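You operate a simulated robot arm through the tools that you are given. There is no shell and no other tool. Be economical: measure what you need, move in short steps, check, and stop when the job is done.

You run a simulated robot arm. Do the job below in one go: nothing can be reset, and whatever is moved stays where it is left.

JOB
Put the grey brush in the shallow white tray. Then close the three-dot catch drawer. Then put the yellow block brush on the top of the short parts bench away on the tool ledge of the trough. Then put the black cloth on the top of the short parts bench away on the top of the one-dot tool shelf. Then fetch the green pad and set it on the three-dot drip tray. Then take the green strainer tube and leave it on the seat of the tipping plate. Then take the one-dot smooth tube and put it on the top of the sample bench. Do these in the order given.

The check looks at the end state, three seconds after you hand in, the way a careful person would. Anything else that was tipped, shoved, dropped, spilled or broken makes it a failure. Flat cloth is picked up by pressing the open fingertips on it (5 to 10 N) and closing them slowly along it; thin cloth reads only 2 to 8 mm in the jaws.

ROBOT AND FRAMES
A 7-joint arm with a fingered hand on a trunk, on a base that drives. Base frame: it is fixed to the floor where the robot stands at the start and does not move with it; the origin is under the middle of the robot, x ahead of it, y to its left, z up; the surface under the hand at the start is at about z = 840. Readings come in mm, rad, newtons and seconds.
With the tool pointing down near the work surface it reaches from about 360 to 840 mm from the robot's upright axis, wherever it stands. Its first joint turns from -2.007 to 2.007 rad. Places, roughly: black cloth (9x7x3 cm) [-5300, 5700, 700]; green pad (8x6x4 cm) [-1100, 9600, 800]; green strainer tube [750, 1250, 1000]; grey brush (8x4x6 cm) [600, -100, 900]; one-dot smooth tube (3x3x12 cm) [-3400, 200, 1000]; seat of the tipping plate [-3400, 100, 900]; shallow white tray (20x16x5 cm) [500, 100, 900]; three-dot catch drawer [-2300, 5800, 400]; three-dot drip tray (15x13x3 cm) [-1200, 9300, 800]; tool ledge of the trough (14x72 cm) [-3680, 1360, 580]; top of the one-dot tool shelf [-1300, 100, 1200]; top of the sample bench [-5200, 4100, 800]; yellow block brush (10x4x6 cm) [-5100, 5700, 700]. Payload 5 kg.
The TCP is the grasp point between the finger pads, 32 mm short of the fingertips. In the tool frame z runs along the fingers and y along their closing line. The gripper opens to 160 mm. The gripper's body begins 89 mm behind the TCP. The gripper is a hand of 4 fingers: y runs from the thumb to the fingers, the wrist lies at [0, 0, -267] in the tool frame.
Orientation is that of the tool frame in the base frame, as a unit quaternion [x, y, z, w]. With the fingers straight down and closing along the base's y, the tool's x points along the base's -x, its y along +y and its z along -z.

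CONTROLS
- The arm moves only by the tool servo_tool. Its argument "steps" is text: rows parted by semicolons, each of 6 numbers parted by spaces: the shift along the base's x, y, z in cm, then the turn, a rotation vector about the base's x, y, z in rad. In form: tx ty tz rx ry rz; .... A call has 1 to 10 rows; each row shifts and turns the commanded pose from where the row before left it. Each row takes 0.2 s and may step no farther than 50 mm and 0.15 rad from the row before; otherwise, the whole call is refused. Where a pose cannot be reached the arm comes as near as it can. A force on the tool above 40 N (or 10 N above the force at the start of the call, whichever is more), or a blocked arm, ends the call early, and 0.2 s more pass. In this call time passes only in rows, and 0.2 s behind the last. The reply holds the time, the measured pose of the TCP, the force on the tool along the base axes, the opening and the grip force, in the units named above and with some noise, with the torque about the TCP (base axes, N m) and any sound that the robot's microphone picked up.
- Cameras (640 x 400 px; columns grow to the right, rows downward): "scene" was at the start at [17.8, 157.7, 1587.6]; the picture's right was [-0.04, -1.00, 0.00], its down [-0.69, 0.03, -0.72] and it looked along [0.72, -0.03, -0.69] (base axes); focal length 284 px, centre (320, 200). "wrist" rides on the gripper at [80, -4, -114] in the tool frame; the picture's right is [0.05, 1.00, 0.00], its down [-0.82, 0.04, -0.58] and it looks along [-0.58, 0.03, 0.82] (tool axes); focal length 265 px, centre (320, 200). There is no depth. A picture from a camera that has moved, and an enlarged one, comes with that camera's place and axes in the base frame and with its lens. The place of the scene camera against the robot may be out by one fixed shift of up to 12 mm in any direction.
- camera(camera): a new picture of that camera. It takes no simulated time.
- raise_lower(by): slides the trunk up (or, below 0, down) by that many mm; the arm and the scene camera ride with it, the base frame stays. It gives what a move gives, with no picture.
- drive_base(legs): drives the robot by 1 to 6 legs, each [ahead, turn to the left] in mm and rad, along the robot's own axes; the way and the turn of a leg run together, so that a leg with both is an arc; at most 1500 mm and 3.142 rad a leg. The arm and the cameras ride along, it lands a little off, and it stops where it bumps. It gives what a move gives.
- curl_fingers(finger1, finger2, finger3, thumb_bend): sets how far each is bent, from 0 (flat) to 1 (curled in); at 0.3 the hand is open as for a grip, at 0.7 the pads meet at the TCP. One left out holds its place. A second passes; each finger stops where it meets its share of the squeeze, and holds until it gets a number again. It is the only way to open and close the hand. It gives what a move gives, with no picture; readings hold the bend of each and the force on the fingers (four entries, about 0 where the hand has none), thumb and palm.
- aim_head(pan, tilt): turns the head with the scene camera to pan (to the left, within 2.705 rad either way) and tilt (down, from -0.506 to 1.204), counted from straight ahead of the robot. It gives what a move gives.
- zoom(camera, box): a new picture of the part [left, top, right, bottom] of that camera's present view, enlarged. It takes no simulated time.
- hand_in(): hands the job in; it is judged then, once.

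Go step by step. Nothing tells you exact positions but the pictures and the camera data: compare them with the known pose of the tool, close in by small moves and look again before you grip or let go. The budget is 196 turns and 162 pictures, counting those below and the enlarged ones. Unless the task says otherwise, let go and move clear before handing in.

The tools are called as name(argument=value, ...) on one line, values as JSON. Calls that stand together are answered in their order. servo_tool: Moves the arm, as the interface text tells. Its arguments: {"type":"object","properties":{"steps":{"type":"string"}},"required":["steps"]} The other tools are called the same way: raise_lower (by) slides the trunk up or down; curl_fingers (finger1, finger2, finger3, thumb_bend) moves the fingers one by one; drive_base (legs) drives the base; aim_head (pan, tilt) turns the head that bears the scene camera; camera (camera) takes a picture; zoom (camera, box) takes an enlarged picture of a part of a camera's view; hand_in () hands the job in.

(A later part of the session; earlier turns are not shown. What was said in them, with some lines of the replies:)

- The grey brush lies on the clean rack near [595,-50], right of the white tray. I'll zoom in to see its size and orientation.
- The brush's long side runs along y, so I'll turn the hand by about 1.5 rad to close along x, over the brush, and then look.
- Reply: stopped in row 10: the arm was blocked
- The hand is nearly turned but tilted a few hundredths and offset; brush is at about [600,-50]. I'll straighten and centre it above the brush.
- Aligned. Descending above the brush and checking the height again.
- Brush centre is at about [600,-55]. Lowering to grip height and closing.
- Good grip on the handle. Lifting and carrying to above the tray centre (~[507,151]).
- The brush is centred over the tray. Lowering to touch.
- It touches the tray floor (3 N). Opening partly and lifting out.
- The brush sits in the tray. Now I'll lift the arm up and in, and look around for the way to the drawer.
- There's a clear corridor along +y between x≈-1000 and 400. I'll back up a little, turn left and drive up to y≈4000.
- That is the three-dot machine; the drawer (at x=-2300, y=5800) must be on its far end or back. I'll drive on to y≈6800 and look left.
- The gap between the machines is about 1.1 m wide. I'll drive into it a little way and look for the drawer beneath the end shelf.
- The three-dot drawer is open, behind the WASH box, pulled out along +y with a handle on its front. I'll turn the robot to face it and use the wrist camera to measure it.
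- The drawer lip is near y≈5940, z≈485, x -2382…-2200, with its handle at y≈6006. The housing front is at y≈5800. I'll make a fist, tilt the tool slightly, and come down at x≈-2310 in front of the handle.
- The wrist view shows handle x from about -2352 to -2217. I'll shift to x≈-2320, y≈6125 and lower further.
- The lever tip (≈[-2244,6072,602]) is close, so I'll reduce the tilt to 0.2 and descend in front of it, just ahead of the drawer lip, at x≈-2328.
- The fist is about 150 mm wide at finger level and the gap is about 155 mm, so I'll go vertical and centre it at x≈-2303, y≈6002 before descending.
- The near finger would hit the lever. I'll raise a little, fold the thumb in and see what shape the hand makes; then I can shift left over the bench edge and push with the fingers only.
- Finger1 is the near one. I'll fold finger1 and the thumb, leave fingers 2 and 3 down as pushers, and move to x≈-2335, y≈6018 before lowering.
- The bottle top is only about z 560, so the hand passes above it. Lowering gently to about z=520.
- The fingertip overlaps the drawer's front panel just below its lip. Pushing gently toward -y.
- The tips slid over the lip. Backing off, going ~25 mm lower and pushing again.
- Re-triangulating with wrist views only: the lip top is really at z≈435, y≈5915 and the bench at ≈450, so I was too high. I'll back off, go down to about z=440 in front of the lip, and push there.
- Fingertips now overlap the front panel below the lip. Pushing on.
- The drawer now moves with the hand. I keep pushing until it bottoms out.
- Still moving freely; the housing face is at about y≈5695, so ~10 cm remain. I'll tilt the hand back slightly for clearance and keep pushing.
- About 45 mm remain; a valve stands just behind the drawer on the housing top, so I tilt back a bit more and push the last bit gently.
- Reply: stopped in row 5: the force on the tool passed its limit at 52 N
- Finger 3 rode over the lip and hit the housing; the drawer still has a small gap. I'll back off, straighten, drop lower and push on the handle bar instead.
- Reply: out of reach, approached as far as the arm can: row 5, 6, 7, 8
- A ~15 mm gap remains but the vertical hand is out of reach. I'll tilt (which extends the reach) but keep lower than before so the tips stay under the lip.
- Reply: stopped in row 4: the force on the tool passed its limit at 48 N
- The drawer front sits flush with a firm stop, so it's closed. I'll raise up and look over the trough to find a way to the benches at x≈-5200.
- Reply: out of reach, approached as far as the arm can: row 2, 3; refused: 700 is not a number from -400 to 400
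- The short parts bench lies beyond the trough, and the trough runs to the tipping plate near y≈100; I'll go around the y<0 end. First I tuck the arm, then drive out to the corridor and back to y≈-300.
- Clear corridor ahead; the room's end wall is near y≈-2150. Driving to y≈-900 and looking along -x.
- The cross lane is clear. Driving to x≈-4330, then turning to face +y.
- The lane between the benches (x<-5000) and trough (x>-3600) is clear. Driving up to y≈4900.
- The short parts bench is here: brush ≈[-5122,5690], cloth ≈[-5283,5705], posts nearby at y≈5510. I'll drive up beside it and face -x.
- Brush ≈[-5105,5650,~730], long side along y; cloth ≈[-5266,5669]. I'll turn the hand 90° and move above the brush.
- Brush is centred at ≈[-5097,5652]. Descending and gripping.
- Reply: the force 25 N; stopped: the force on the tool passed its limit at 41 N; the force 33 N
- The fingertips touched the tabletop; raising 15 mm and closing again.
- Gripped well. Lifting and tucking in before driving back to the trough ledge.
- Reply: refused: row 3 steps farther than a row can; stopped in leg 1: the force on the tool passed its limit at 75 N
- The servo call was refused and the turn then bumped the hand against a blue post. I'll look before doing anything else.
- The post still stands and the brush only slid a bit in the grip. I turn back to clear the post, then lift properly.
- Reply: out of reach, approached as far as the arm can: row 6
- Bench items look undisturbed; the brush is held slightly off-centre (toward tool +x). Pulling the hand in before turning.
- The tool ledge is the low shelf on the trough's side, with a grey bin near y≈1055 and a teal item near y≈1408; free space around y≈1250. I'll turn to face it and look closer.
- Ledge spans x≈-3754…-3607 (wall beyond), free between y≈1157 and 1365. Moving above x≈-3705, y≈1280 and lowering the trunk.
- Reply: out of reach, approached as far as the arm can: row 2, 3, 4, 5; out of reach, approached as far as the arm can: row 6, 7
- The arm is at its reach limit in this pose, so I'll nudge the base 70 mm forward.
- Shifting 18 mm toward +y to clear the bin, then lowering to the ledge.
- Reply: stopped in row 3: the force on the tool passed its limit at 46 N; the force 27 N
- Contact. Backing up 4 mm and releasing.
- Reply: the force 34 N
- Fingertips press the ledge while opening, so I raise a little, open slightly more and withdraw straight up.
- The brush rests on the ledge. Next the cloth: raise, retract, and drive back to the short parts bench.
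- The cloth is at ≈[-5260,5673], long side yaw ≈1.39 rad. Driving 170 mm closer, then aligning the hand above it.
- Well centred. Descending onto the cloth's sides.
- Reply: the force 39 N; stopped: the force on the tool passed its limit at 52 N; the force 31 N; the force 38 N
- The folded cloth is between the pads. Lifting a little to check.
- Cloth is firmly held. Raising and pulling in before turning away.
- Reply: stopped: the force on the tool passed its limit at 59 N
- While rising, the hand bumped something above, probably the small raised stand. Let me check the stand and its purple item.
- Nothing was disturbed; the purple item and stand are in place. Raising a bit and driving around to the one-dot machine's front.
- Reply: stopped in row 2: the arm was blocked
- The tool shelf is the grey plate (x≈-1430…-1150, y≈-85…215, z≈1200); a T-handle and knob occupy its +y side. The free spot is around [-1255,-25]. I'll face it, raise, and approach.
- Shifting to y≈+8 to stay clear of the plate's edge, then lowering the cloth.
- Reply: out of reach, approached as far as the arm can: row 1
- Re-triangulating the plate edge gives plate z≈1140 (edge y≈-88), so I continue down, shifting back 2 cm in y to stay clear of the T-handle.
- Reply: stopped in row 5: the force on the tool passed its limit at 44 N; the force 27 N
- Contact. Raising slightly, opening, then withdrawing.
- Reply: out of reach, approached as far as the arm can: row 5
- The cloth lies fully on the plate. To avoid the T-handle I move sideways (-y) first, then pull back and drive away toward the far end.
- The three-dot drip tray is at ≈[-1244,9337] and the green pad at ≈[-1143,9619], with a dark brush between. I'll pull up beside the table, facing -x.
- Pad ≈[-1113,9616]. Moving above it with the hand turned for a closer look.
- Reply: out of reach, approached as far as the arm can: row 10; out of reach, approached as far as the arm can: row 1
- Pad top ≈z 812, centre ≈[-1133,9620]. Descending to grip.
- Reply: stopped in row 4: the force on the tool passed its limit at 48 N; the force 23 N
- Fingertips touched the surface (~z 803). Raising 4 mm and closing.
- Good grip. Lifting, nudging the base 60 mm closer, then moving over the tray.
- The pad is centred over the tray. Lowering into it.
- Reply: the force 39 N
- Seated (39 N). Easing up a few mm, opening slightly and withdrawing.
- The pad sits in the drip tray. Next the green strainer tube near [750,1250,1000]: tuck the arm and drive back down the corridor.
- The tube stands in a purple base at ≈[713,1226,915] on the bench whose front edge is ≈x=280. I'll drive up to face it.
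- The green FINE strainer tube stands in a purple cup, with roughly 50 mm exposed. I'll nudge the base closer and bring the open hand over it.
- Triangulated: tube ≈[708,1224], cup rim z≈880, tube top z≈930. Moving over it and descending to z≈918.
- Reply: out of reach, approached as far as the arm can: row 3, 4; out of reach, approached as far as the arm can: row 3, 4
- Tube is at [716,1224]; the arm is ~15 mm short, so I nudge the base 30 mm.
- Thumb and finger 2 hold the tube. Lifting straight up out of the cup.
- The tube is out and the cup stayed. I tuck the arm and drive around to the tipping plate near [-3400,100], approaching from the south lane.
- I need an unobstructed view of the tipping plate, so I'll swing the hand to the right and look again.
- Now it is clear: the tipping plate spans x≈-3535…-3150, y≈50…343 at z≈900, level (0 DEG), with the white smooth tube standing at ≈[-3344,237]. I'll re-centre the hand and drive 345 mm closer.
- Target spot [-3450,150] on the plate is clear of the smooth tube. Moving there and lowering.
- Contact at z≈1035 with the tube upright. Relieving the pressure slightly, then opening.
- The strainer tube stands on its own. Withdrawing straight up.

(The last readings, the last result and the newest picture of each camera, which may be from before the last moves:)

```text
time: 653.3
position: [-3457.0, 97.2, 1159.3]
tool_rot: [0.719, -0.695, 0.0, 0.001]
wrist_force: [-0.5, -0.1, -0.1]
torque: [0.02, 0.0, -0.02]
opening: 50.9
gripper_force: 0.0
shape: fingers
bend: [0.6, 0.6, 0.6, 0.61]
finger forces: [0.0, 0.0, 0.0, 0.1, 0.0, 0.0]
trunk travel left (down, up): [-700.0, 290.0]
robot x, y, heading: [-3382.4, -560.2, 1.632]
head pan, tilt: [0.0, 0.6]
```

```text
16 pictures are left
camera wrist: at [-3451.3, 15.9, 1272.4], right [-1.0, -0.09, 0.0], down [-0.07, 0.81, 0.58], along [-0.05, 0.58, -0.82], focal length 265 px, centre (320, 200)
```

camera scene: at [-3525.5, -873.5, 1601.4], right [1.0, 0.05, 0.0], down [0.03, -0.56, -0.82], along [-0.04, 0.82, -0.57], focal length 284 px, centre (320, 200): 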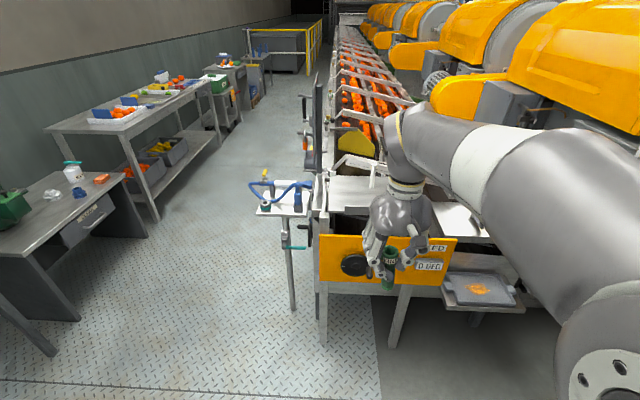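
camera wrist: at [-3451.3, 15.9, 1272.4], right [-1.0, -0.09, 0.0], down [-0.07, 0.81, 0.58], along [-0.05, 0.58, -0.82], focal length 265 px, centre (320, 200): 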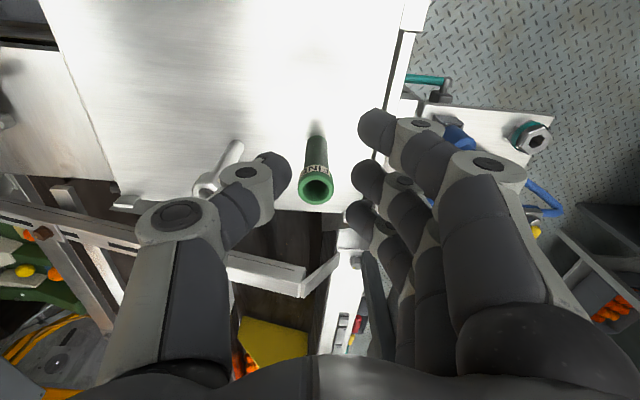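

The strainer tube stands well. The smooth tube is at ≈[-3356,165], top z≈1059. I'll position above it with the fingers narrow on the strainer side.

curl_fingers(finger1=0.61, finger2=0.61, finger3=0.61, thumb_bend=0.52)

servo_tool(steps="4 1 0 0 0 0; 4 2 0 0 0 0; 2.1 3.2 0 0 0 0; 0 0 -2 0 0 0")

camera(camera="wrist")

```text
time: 654.3
position: [-3459.1, 98.4, 1158.4]
tool_rot: [0.719, -0.695, 0.0, 0.0]
wrist_force: [0.2, 0.0, -0.2]
torque: [-0.02, -0.01, -0.04]
opening: 66.4
gripper_force: 0.1
shape: fingers
bend: [0.61, 0.61, 0.61, 0.52]
finger forces: [0.0, 0.0, 0.1, 0.0, 0.0, 0.0]
trunk travel left (down, up): [-700.0, 290.0]
robot x, y, heading: [-3379.5, -561.5, 1.629]
head pan, tilt: [0.0, 0.6]
```

```text
time: 655.3
position: [-3355.6, 160.8, 1137.0]
tool_rot: [0.72, -0.694, 0.0, 0.0]
wrist_force: [0.0, 0.4, -0.6]
torque: [0.01, -0.03, 0.01]
opening: 66.4
gripper_force: 0.0
shape: fingers
bend: [0.61, 0.61, 0.61, 0.52]
finger forces: [0.0, 0.0, 0.0, 0.1, 0.1, 0.0]
trunk travel left (down, up): [-700.0, 290.0]
robot x, y, heading: [-3380.6, -562.1, 1.632]
head pan, tilt: [0.0, 0.6]
```

```text
15 pictures are left
camera wrist: at [-3348.9, 79.4, 1251.6], right [-1.0, -0.09, 0.0], down [-0.07, 0.81, 0.58], along [-0.05, 0.58, -0.82], focal length 265 px, centre (320, 200)
```

wrist: 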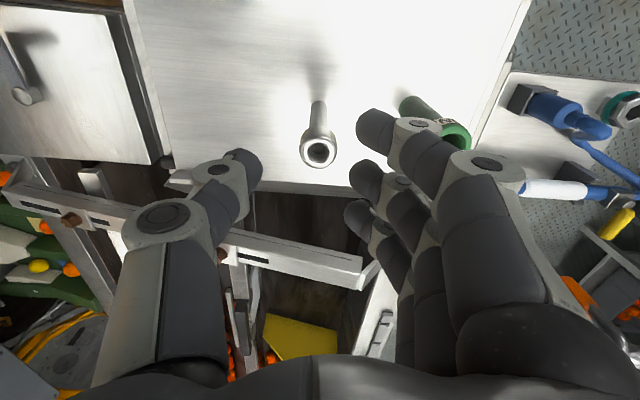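

servo_tool(steps="0.6 0 -3 0 0 0; 0 0 -3 0 0 0; 0 0 -3 0 0 0; 0 0 -2.3 0 0 0")

camera(camera="wrist")

```text
time: 656.3
position: [-3351.1, 160.5, 1025.3]
tool_rot: [0.719, -0.695, 0.0, 0.0]
wrist_force: [0.0, 0.2, 0.8]
torque: [-0.02, -0.01, 0.0]
opening: 66.3
gripper_force: 0.0
shape: fingers
bend: [0.61, 0.61, 0.61, 0.52]
finger forces: [0.1, 0.0, 0.0, 0.1, 0.0, 0.1]
trunk travel left (down, up): [-700.0, 290.0]
robot x, y, heading: [-3384.6, -561.2, 1.624]
head pan, tilt: [0.0, 0.6]
```

```text
14 pictures are left
camera wrist: at [-3343.9, 79.3, 1139.0], right [-1.0, -0.09, 0.0], down [-0.07, 0.81, 0.58], along [-0.05, 0.57, -0.82], focal length 265 px, centre (320, 200)
```

wrist: 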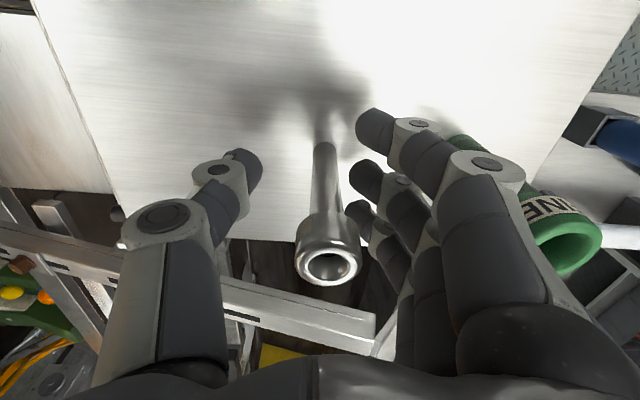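

Closing on the tube's body.

curl_fingers(finger1=0.68, finger2=0.75, finger3=0.68, thumb_bend=0.75)

servo_tool(steps="0 0 0.5 0 0 0; 0 0 1.5 0 0 0; 0 0 3 0 0 0; 0 0 4 0 0 0; 0 0 4 0 0 0")

camera(camera="wrist")

```text
time: 657.3
position: [-3349.2, 159.9, 1026.5]
tool_rot: [0.719, -0.695, -0.001, 0.001]
wrist_force: [1.0, -0.3, 0.2]
torque: [0.02, 0.0, -0.02]
opening: 26.4
gripper_force: 0.1
shape: fingers
bend: [0.68, 0.75, 0.68, 0.69]
finger forces: [0.0, 0.0, 0.1, 0.1, 0.0, 0.0]
trunk travel left (down, up): [-700.0, 290.0]
robot x, y, heading: [-3381.6, -565.3, 1.627]
head pan, tilt: [0.0, 0.6]
```

```text
time: 658.5
position: [-3350.7, 158.8, 1154.4]
tool_rot: [0.719, -0.695, 0.0, -0.001]
wrist_force: [0.5, 0.3, -0.6]
torque: [-0.01, -0.01, 0.02]
opening: 26.5
gripper_force: 0.1
shape: fingers
bend: [0.68, 0.75, 0.68, 0.69]
finger forces: [0.1, 0.1, 0.0, 0.0, 0.0, 0.1]
trunk travel left (down, up): [-700.0, 290.0]
robot x, y, heading: [-3382.5, -558.1, 1.629]
head pan, tilt: [0.0, 0.6]
```

```text
13 pictures are left
camera wrist: at [-3343.8, 77.0, 1269.3], right [-1.0, -0.09, 0.0], down [-0.07, 0.81, 0.58], along [-0.05, 0.57, -0.82], focal length 265 px, centre (320, 200)
```

wrist: 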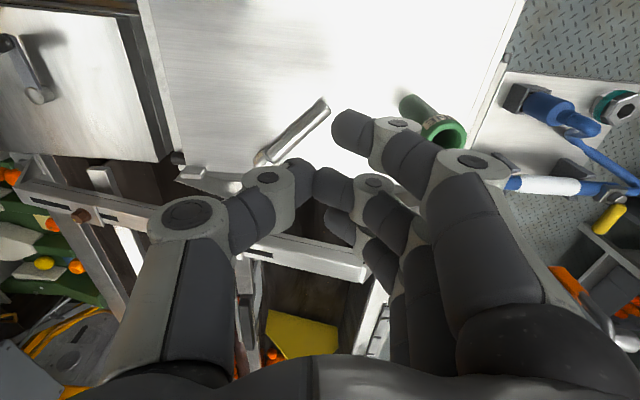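

The grip missed and the tube has tipped over. I'll look closely at where it lies.

servo_tool(steps="-3 -3 2 0 0 0; -3 -3 0 0 0 0")

zoom(camera="wrist", box=[160, 60, 400, 220])

```text
time: 659.1
position: [-3410.9, 100.0, 1175.6]
tool_rot: [0.72, -0.694, 0.0, 0.0]
wrist_force: [-0.4, -0.1, 0.4]
torque: [0.0, -0.05, 0.0]
opening: 26.1
gripper_force: 0.0
shape: fingers
bend: [0.68, 0.75, 0.68, 0.69]
finger forces: [0.0, 0.1, 0.0, 0.0, 0.0, 0.0]
trunk travel left (down, up): [-700.0, 290.0]
robot x, y, heading: [-3383.9, -560.1, 1.629]
head pan, tilt: [0.0, 0.6]
```

```text
2.50 times, centred on (280, 140) of wrist
camera zoom: at [-3403.9, 18.5, 1289.7], right [-1.0, -0.09, 0.0], down [-0.07, 0.81, 0.58], along [-0.05, 0.58, -0.82], focal length 664 px, centre (420, 350)
```

zoom: 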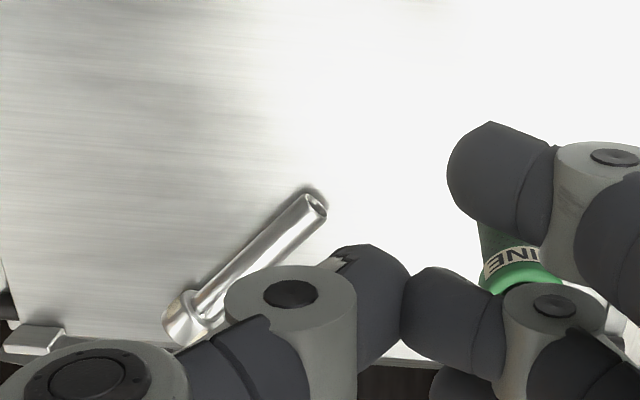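

The tube lies on the plate from ≈[-3360,168] to its flared end ≈[-3279,250]. I'll turn the hand 47° so all three fingers lie along it and come down around its middle.

curl_fingers(finger1=0.54, finger2=0.54, finger3=0.54, thumb_bend=0.54)

servo_tool(steps="1.4 1.7 0 0 0 -0.14; 1.4 1.7 0 0 0 -0.14; 1.4 1.7 0 0 0 -0.14; 1.4 1.7 0 0 0 -0.14; 1.4 1.7 -2 0 0 -0.13; 1.5 1.8 -3 0 0 -0.13; 0 0 -4 0 0 0")

camera(camera="wrist")

```text
time: 660.1
position: [-3409.9, 100.7, 1175.3]
tool_rot: [0.72, -0.694, 0.0, 0.0]
wrist_force: [-0.5, 0.1, 0.1]
torque: [0.01, 0.0, -0.01]
opening: 74.8
gripper_force: 0.1
shape: fingers
bend: [0.54, 0.54, 0.54, 0.54]
finger forces: [0.0, 0.0, 0.1, 0.0, 0.1, 0.0]
trunk travel left (down, up): [-700.0, 290.0]
robot x, y, heading: [-3382.2, -561.6, 1.631]
head pan, tilt: [0.0, 0.6]
```

```text
time: 661.7
position: [-3323.5, 203.2, 1085.7]
tool_rot: [-0.382, 0.924, 0.001, -0.001]
wrist_force: [0.3, 0.2, -0.6]
torque: [0.04, 0.04, -0.02]
opening: 75.1
gripper_force: 0.1
shape: fingers
bend: [0.54, 0.54, 0.54, 0.54]
finger forces: [0.0, 0.1, 0.0, 0.0, 0.0, 0.0]
trunk travel left (down, up): [-700.0, 290.0]
robot x, y, heading: [-3383.5, -560.5, 1.632]
head pan, tilt: [0.0, 0.6]
```

```text
11 pictures are left
camera wrist: at [-3377.8, 142.2, 1199.9], right [-0.74, 0.67, 0.0], down [0.55, 0.6, 0.58], along [0.39, 0.43, -0.82], focal length 265 px, centre (320, 200)
```

wrist: 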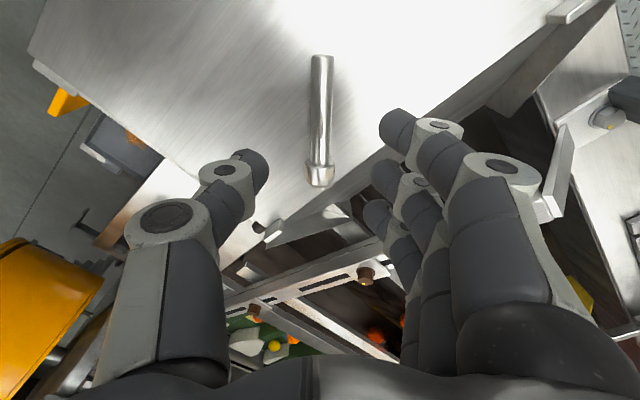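

Aligned with the tube. Descending to light contact.

servo_tool(steps="-0.3 -0.3 -4 0 0 0; 0 0 -4 0 0 0; 0 0 -1.8 0 0 0; 0 0 -0.5 0 0 0; 0 0 -0.4 0 0 0; 0 0 -0.4 0 0 0")

```text
time: 663.0
position: [-3329.2, 202.6, 986.9]
tool_rot: [-0.382, 0.924, 0.007, 0.004]
wrist_force: [-0.6, -0.2, 17.1]
torque: [-0.74, -0.58, -0.08]
opening: 77.5
gripper_force: 8.4
shape: fingers
bend: [0.54, 0.54, 0.54, 0.54]
finger forces: [0.0, 0.0, 0.0, 0.1, 17.0, 0.0]
trunk travel left (down, up): [-700.0, 290.0]
robot x, y, heading: [-3380.1, -559.2, 1.632]
head pan, tilt: [0.0, 0.6]
stopped in row 6: the force on the tool passed its limit at 44 N (the readings are from after the stop); the commanded pose is now the measured one
```

Thumb touched the plate. I ease up 3 mm, close part way, then follow down.

servo_tool(steps="0.2 0 0.3 0 0 0")

curl_fingers(finger1=0.64, finger2=0.64, finger3=0.64, thumb_bend=0.64)

servo_tool(steps="0 0 -0.4 0 0 0; 0 0 -0.3 0 0 0; 0 0 -0.3 0 0 0; 0 0 -0.3 0 0 0; 0 0 -0.3 0 0 0")

camera(camera="wrist")

```text
time: 663.4
position: [-3326.2, 201.1, 985.9]
tool_rot: [-0.382, 0.924, 0.005, 0.002]
wrist_force: [-1.6, -0.9, 11.1]
torque: [-0.46, -0.28, -0.13]
opening: 75.6
gripper_force: 6.0
shape: fingers
bend: [0.54, 0.54, 0.54, 0.54]
finger forces: [0.1, 0.0, 0.0, 0.1, 11.4, 0.0]
trunk travel left (down, up): [-700.0, 290.0]
robot x, y, heading: [-3379.9, -560.1, 1.631]
head pan, tilt: [0.0, 0.6]
```

```text
time: 664.4
position: [-3325.0, 202.3, 986.5]
tool_rot: [-0.382, 0.924, 0.004, 0.003]
wrist_force: [0.3, -0.6, 0.1]
torque: [0.0, 0.01, 0.04]
opening: 40.7
gripper_force: 0.1
shape: fingers
bend: [0.64, 0.64, 0.64, 0.64]
finger forces: [0.0, 0.0, 0.1, 0.1, 0.0, 0.0]
trunk travel left (down, up): [-700.0, 290.0]
robot x, y, heading: [-3382.1, -562.6, 1.632]
head pan, tilt: [0.0, 0.6]
```

```text
time: 665.3
position: [-3325.9, 204.8, 983.6]
tool_rot: [-0.383, 0.924, 0.011, 0.006]
wrist_force: [0.1, -2.7, 18.4]
torque: [-0.52, -0.26, 0.01]
opening: 40.0
gripper_force: 9.3
shape: fingers
bend: [0.64, 0.64, 0.64, 0.65]
finger forces: [0.2, 0.0, 0.0, 0.0, 17.7, 0.1]
trunk travel left (down, up): [-700.0, 290.0]
robot x, y, heading: [-3382.9, -560.7, 1.634]
head pan, tilt: [0.0, 0.6]
stopped in row 4: the force on the tool passed its limit at 43 N (the readings are from after the stop); the commanded pose is now the measured one
```

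```text
10 pictures are left
camera wrist: at [-3380.3, 141.1, 1095.1], right [-0.74, 0.67, 0.01], down [0.55, 0.59, 0.59], along [0.39, 0.45, -0.8], focal length 265 px, centre (320, 200)
```

wrist: 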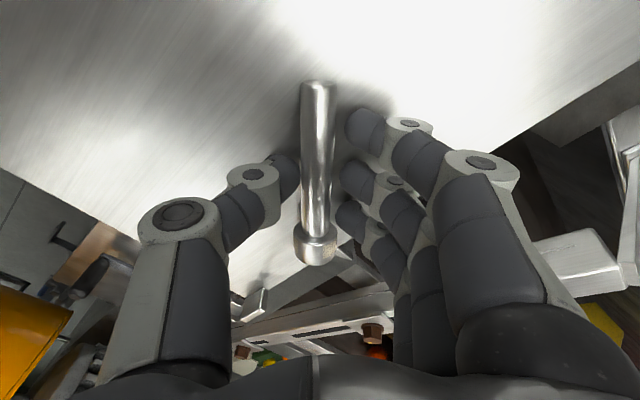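

The tube is between thumb and fingers. Easing up 2 mm and closing fully.

servo_tool(steps="0 0 0.2 0 0 0")

curl_fingers(finger1=0.8, finger2=0.8, finger3=0.8, thumb_bend=0.8)

servo_tool(steps="0 0 0.5 0 0 0; 0 0 1.5 0 0 0; 0 0 3 0 0 0; 0 0 4 0 0 0")

camera(camera="wrist")

```text
time: 665.7
position: [-3325.3, 203.7, 982.7]
tool_rot: [-0.382, 0.924, 0.01, 0.006]
wrist_force: [1.6, -0.9, 16.4]
torque: [-0.39, -0.15, -0.01]
opening: 39.4
gripper_force: 8.7
shape: fingers
bend: [0.64, 0.64, 0.64, 0.65]
finger forces: [2.1, 0.1, 0.1, 0.1, 14.8, 0.0]
trunk travel left (down, up): [-700.0, 290.0]
robot x, y, heading: [-3381.3, -562.4, 1.63]
head pan, tilt: [0.0, 0.6]
```

```text
time: 666.7
position: [-3326.2, 205.1, 981.1]
tool_rot: [-0.383, 0.924, 0.009, 0.004]
wrist_force: [-0.5, -0.1, -0.9]
torque: [-0.04, 0.04, 0.0]
opening: 31.7
gripper_force: 21.8
shape: fingers
bend: [0.7, 0.69, 0.69, 0.71]
finger forces: [7.4, 7.3, 7.4, 0.0, 22.2, 0.0]
trunk travel left (down, up): [-700.0, 290.0]
robot x, y, heading: [-3378.3, -561.5, 1.631]
head pan, tilt: [0.0, 0.6]
```

```text
time: 667.7
position: [-3324.7, 203.7, 1072.4]
tool_rot: [-0.383, 0.924, 0.008, 0.004]
wrist_force: [0.3, -0.2, -1.6]
torque: [0.0, 0.01, -0.03]
opening: 31.7
gripper_force: 21.9
shape: fingers
bend: [0.7, 0.69, 0.69, 0.71]
finger forces: [7.4, 7.3, 7.3, 0.0, 22.2, 0.1]
trunk travel left (down, up): [-700.0, 290.0]
robot x, y, heading: [-3382.2, -561.9, 1.63]
head pan, tilt: [0.0, 0.6]
```

```text
9 pictures are left
camera wrist: at [-3380.1, 142.0, 1186.3], right [-0.74, 0.67, 0.01], down [0.55, 0.6, 0.59], along [0.39, 0.44, -0.81], focal length 265 px, centre (320, 200)
```

wrist: 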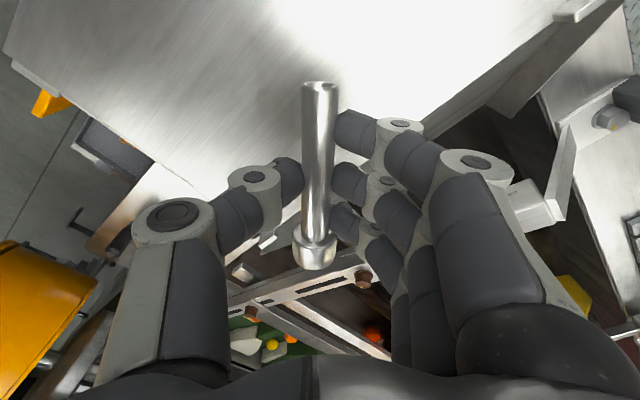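

Firm three-finger grip. Rising and pulling back, then a quick check that the strainer tube still stands.

servo_tool(steps="0 0 4.5 0 0 0; 0 0 4.5 0 0 0; 0 -4 1 0 0 0; 0 -4.5 0 0 0 0; -0.5 -4.5 0 0 0 0; -0.5 -4.5 0 0 0 0; -0.5 -4.5 0 0 0 0; -0.5 -4.5 0 0 0 0; -0.5 -4 0 0 0 0")

zoom(camera="scene", box=[240, 100, 480, 300])

```text
time: 669.7
position: [-3351.4, -99.8, 1169.1]
tool_rot: [-0.381, 0.925, 0.009, 0.005]
wrist_force: [-0.5, -0.8, -0.5]
torque: [0.01, 0.02, 0.0]
opening: 31.7
gripper_force: 21.9
shape: fingers
bend: [0.7, 0.69, 0.69, 0.71]
finger forces: [7.3, 7.3, 7.2, 0.0, 22.3, 0.0]
trunk travel left (down, up): [-700.0, 290.0]
robot x, y, heading: [-3379.7, -557.7, 1.628]
head pan, tilt: [0.0, 0.6]
```

```text
2.00 times, centred on (360, 200) of scene
camera zoom: at [-3544.9, -538.5, 1601.5], right [1.0, 0.06, 0.0], down [0.03, -0.56, -0.83], along [-0.05, 0.82, -0.56], focal length 567 px, centre (240, 200)
```

zoom: 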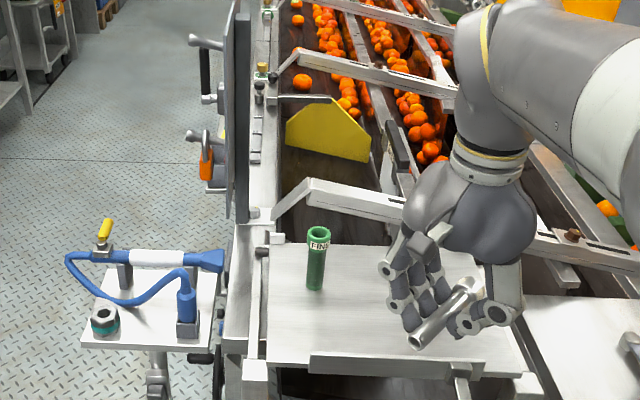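

The strainer tube still stands on the plate. Now driving the smooth tube to the sample bench near [-5200,4100].

drive_base(legs=[[-320, 0], [0, 1.51], [1000, 0], [0, -1.571]])

drive_base(legs=[[1500, 0], [1500, 0], [1500, 0], [480, 0], [0, 1.571]])

aim_head(pan=0.1, tilt=0.65)

camera(camera="scene")

```text
time: 684.1
position: [-4264.5, -409.8, 1169.6]
tool_rot: [-0.336, 0.942, 0.008, 0.005]
wrist_force: [0.3, -0.1, -0.5]
torque: [-0.01, 0.01, 0.0]
opening: 31.6
gripper_force: 21.6
shape: fingers
bend: [0.7, 0.7, 0.69, 0.72]
finger forces: [7.1, 7.0, 7.0, 0.0, 21.2, 0.0]
trunk travel left (down, up): [-700.0, 290.0]
robot x, y, heading: [-4336.3, -868.6, 1.53]
head pan, tilt: [0.0, 0.6]
```

```text
time: 712.1
position: [-4830.7, 4227.2, 1168.6]
tool_rot: [0.914, -0.407, -0.009, 0.003]
wrist_force: [-0.7, -0.1, -0.4]
torque: [-0.02, -0.02, 0.02]
opening: 31.3
gripper_force: 21.2
shape: fingers
bend: [0.7, 0.7, 0.69, 0.72]
finger forces: [6.9, 6.8, 7.0, 0.0, 21.0, 0.0]
trunk travel left (down, up): [-700.0, 290.0]
robot x, y, heading: [-4371.0, 4169.9, -3.133]
head pan, tilt: [0.0, 0.6]
```

```text
time: 712.8
position: [-4830.6, 4227.5, 1169.5]
tool_rot: [0.914, -0.407, -0.009, 0.003]
wrist_force: [0.0, -0.7, -1.9]
torque: [-0.04, -0.01, 0.0]
opening: 30.9
gripper_force: 20.7
shape: fingers
bend: [0.7, 0.7, 0.69, 0.72]
finger forces: [6.9, 6.9, 6.9, 0.0, 21.0, 0.0]
trunk travel left (down, up): [-700.0, 290.0]
robot x, y, heading: [-4372.1, 4170.9, -3.139]
head pan, tilt: [0.099, 0.649]
```

```text
7 pictures are left
camera scene: at [-4400.2, 4011.8, 1597.2], right [-0.11, 0.99, 0.0], down [0.6, 0.06, -0.8], along [-0.79, -0.09, -0.6], focal length 284 px, centre (320, 200)
```

scene: 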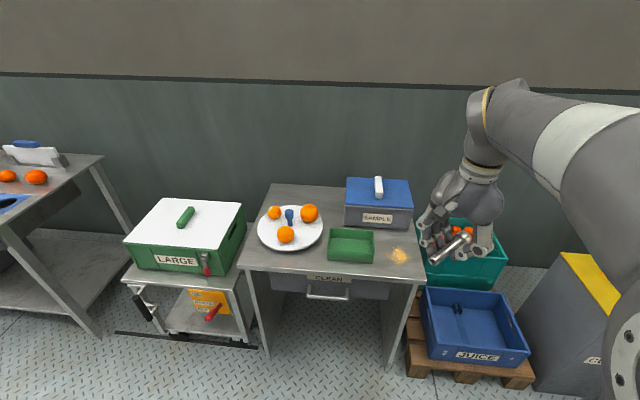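

The sample bench's free area is its front-right part (x≈-5250…-5010, y≈4135…4280), right of the green tray. I'll drive 150 mm closer, align the tube along x and hover there.

drive_base(legs=[[150, 0]])

servo_tool(steps="-2.2 -0.2 -1 0 0 0.14; -2.2 -0.2 -2 0 0 0.14; -2.2 -0.2 -3 0 0 0.14; -2.2 -0.2 -3 0 0 0.14; -2.2 -0.2 -3 0 0 0.14; -2.2 -0.2 -3 0 0 0.137; -2.5 0 -3 0 0 0")

camera(camera="wrist")

```text
time: 714.1
position: [-4982.0, 4224.0, 1168.2]
tool_rot: [0.914, -0.406, -0.008, 0.002]
wrist_force: [-0.5, 0.5, -1.9]
torque: [-0.05, -0.08, -0.01]
opening: 31.2
gripper_force: 20.3
shape: fingers
bend: [0.7, 0.7, 0.69, 0.72]
finger forces: [7.0, 7.0, 6.9, 0.0, 21.1, 0.0]
trunk travel left (down, up): [-700.0, 290.0]
robot x, y, heading: [-4522.9, 4169.1, -3.129]
head pan, tilt: [0.099, 0.649]
```

```text
time: 715.7
position: [-5139.4, 4215.6, 989.0]
tool_rot: [1.0, 0.002, -0.006, 0.006]
wrist_force: [-0.3, 0.5, -2.1]
torque: [0.01, -0.03, 0.01]
opening: 31.3
gripper_force: 21.2
shape: fingers
bend: [0.7, 0.7, 0.69, 0.72]
finger forces: [7.0, 6.7, 6.9, 0.0, 21.2, 0.1]
trunk travel left (down, up): [-700.0, 290.0]
robot x, y, heading: [-4519.8, 4169.6, -3.132]
head pan, tilt: [0.099, 0.649]
```

```text
6 pictures are left
camera wrist: at [-5057.7, 4219.2, 1100.9], right [0.06, -1.0, 0.01], down [-0.81, -0.04, 0.59], along [-0.59, -0.04, -0.81], focal length 265 px, centre (320, 200)
```

wrist: 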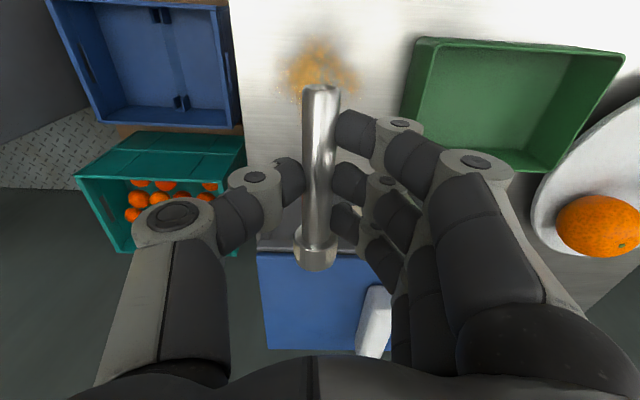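

Shifting 15 mm away from the green tray and lowering.

servo_tool(steps="0 1.5 -2 0 0 0; 0 0 -3 0 0 0; 0 0 -3 0 0 0; 0 0 -2 0 0 0; 0 0 -1 0 0 0; 0 0 -0.7 0 0 0; 0 0 -0.5 0 0 0; 0 0 -0.5 0 0 0")

zoom(camera="scene", box=[240, 160, 520, 340])

```text
time: 717.5
position: [-5138.8, 4228.3, 862.0]
tool_rot: [1.0, 0.001, -0.007, 0.006]
wrist_force: [0.1, -0.1, -1.8]
torque: [0.0, 0.0, -0.04]
opening: 31.5
gripper_force: 21.4
shape: fingers
bend: [0.7, 0.7, 0.69, 0.72]
finger forces: [7.0, 6.8, 6.9, 0.1, 21.3, 0.0]
trunk travel left (down, up): [-700.0, 290.0]
robot x, y, heading: [-4520.8, 4172.9, -3.128]
head pan, tilt: [0.099, 0.649]
```

```text
2.22 times, centred on (380, 250) of scene
camera zoom: at [-4550.9, 4010.3, 1597.2], right [-0.11, 0.99, 0.0], down [0.6, 0.07, -0.8], along [-0.79, -0.09, -0.6], focal length 630 px, centre (187, 89)
```

zoom: 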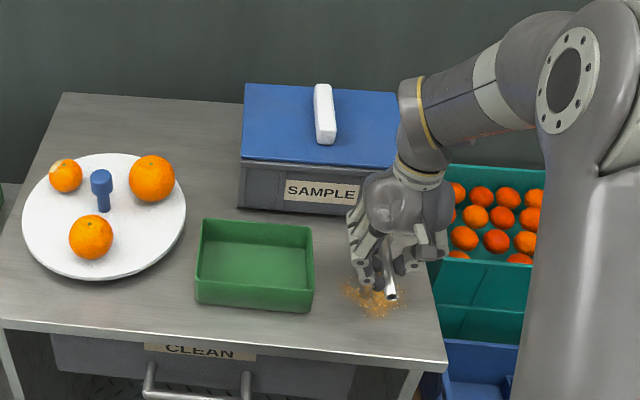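

servo_tool(steps="0 0 -0.5 0 0 0; 0 0 -0.5 0 0 0; 0 0 -0.4 0 0 0; 0 0 -0.4 0 0 0; 0 0 -0.4 0 0 0; 0 0 -0.4 0 0 0; 0 0 -0.4 0 0 0")

```text
time: 719.1
position: [-5138.9, 4228.6, 834.1]
tool_rot: [1.0, 0.001, -0.008, 0.005]
wrist_force: [1.7, -0.9, 9.9]
torque: [-0.05, -0.24, -0.04]
opening: 31.0
gripper_force: 28.7
shape: fingers
bend: [0.7, 0.7, 0.69, 0.72]
finger forces: [12.6, 9.5, 7.6, 0.0, 25.8, 0.0]
trunk travel left (down, up): [-700.0, 290.0]
robot x, y, heading: [-4525.4, 4171.6, -3.13]
head pan, tilt: [0.099, 0.649]
```

The tube touches the bench (10 N). Opening gently, then withdrawing.

servo_tool(steps="0 0 0.2 0 0 0")

curl_fingers(finger1=0.65, finger2=0.65, finger3=0.65, thumb_bend=0.66)

servo_tool(steps="0 0 0.4 0 0 0")

curl_fingers(finger1=0.58, finger2=0.58, finger3=0.58, thumb_bend=0.6)

camera(camera="wrist")

```text
time: 719.5
position: [-5137.8, 4227.0, 834.8]
tool_rot: [1.0, 0.0, -0.007, 0.005]
wrist_force: [-1.1, -2.5, 2.5]
torque: [-0.06, -0.06, -0.02]
opening: 31.4
gripper_force: 25.0
shape: fingers
bend: [0.7, 0.7, 0.69, 0.72]
finger forces: [9.3, 8.4, 7.9, 0.0, 23.9, 0.0]
trunk travel left (down, up): [-700.0, 290.0]
robot x, y, heading: [-4525.1, 4169.4, -3.13]
head pan, tilt: [0.099, 0.649]
```

```text
time: 720.5
position: [-5138.8, 4228.4, 836.2]
tool_rot: [1.0, 0.001, -0.011, 0.005]
wrist_force: [-5.1, 6.5, 27.7]
torque: [0.49, -0.08, 0.08]
opening: 33.5
gripper_force: 15.0
shape: fingers
bend: [0.66, 0.66, 0.65, 0.67]
finger forces: [5.2, 2.5, 0.5, 0.1, 22.3, 0.1]
trunk travel left (down, up): [-700.0, 290.0]
robot x, y, heading: [-4520.1, 4168.6, -3.134]
head pan, tilt: [0.099, 0.649]
```

```text
time: 720.9
position: [-5137.7, 4227.2, 836.3]
tool_rot: [1.0, 0.001, -0.006, 0.006]
wrist_force: [-2.4, 1.9, 9.7]
torque: [0.25, 0.06, 0.08]
opening: 34.8
gripper_force: 4.9
shape: fingers
bend: [0.66, 0.65, 0.65, 0.66]
finger forces: [0.8, 0.1, 0.2, 0.1, 8.7, 0.0]
trunk travel left (down, up): [-700.0, 290.0]
robot x, y, heading: [-4523.9, 4169.6, -3.132]
head pan, tilt: [0.099, 0.649]
```

```text
time: 721.9
position: [-5137.2, 4228.5, 838.8]
tool_rot: [1.0, 0.001, -0.008, 0.006]
wrist_force: [3.7, -0.5, 21.9]
torque: [-0.33, -0.44, 0.14]
opening: 49.9
gripper_force: 10.7
shape: fingers
bend: [0.6, 0.59, 0.57, 0.62]
finger forces: [8.2, 4.9, 1.9, 0.0, 6.6, 0.0]
trunk travel left (down, up): [-700.0, 290.0]
robot x, y, heading: [-4520.2, 4169.3, -3.13]
head pan, tilt: [0.099, 0.649]
```

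```text
4 pictures are left
camera wrist: at [-5055.7, 4232.3, 951.8], right [0.05, -1.0, 0.01], down [-0.81, -0.04, 0.59], along [-0.59, -0.04, -0.81], focal length 265 px, centre (320, 200)
```

wrist: 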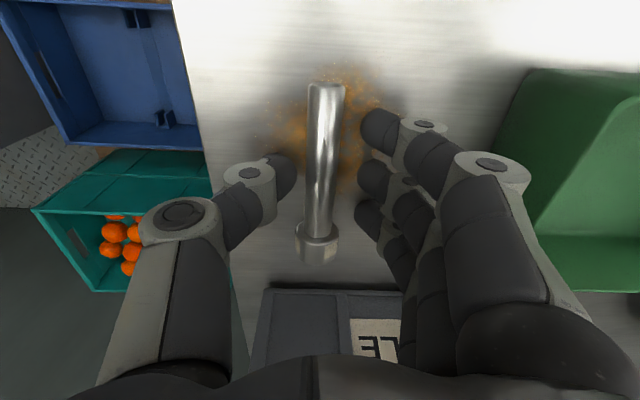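

The tube lies free on the bench. Raising straight up and clear.

servo_tool(steps="0 0 1 0 0 0; 0 0 2 0 0 0; 0 0 3 0 0 0; 0 0 4 0 0 0; 0 0 4 0 0 0; 3 0 3 0 0 0; 4 0 0 0 0 0")

camera(camera="wrist")

```text
time: 723.5
position: [-5068.8, 4228.4, 1010.0]
tool_rot: [1.0, 0.001, -0.007, 0.005]
wrist_force: [0.4, -0.2, 0.7]
torque: [0.01, 0.04, 0.0]
opening: 57.9
gripper_force: 0.2
shape: fingers
bend: [0.57, 0.57, 0.57, 0.6]
finger forces: [0.0, 0.1, 0.1, 0.1, 0.0, 0.1]
trunk travel left (down, up): [-700.0, 290.0]
robot x, y, heading: [-4522.5, 4169.8, -3.131]
head pan, tilt: [0.099, 0.649]
```

```text
3 pictures are left
camera wrist: at [-4986.6, 4232.4, 1122.5], right [0.05, -1.0, 0.01], down [-0.81, -0.04, 0.59], along [-0.59, -0.04, -0.81], focal length 265 px, centre (320, 200)
```

wrist: 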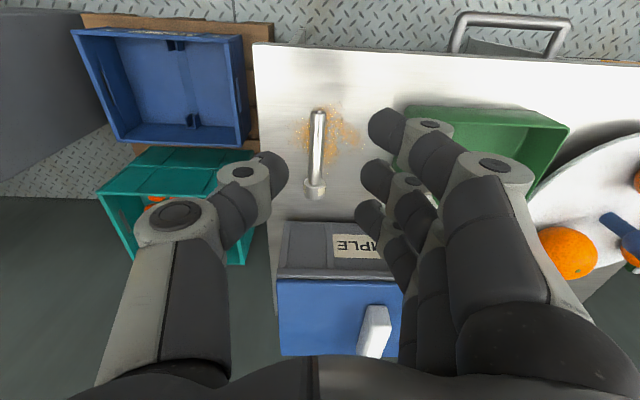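

The smooth tube lies still on the sample bench, the hand is clear, and all seven items are done. Handing in.

hand_in()

```text
The job is handed in.
```

I did all seven parts in the order given and handed the job in; I don't have the result of the check. In my last view of each, every object was where you asked and the drawer was closed.

- **Drawer:** it hit a firm stop under a push of about 48 N, and its front looks flush. The WASH box hid it from the main camera, so I judged this from the wrist camera only.
- **Bumps:** while turning away with the yellow brush, the hand hit a blue post on the short parts bench (about 75 N). Later it bumped the raised stand there (about 59 N). Both were still upright, and nothing on that bench looked moved.
- **Green strainer tube:** it stands upright on the tipping plate. The plate took brief contacts of about 45 N while I picked up the other tube beside it, and the strainer tube was still standing afterwards.
- **Smooth tube:** my first grip missed and tipped it over on the plate. I picked it up lying down, so it now lies on its side on the sample bench rather than standing.
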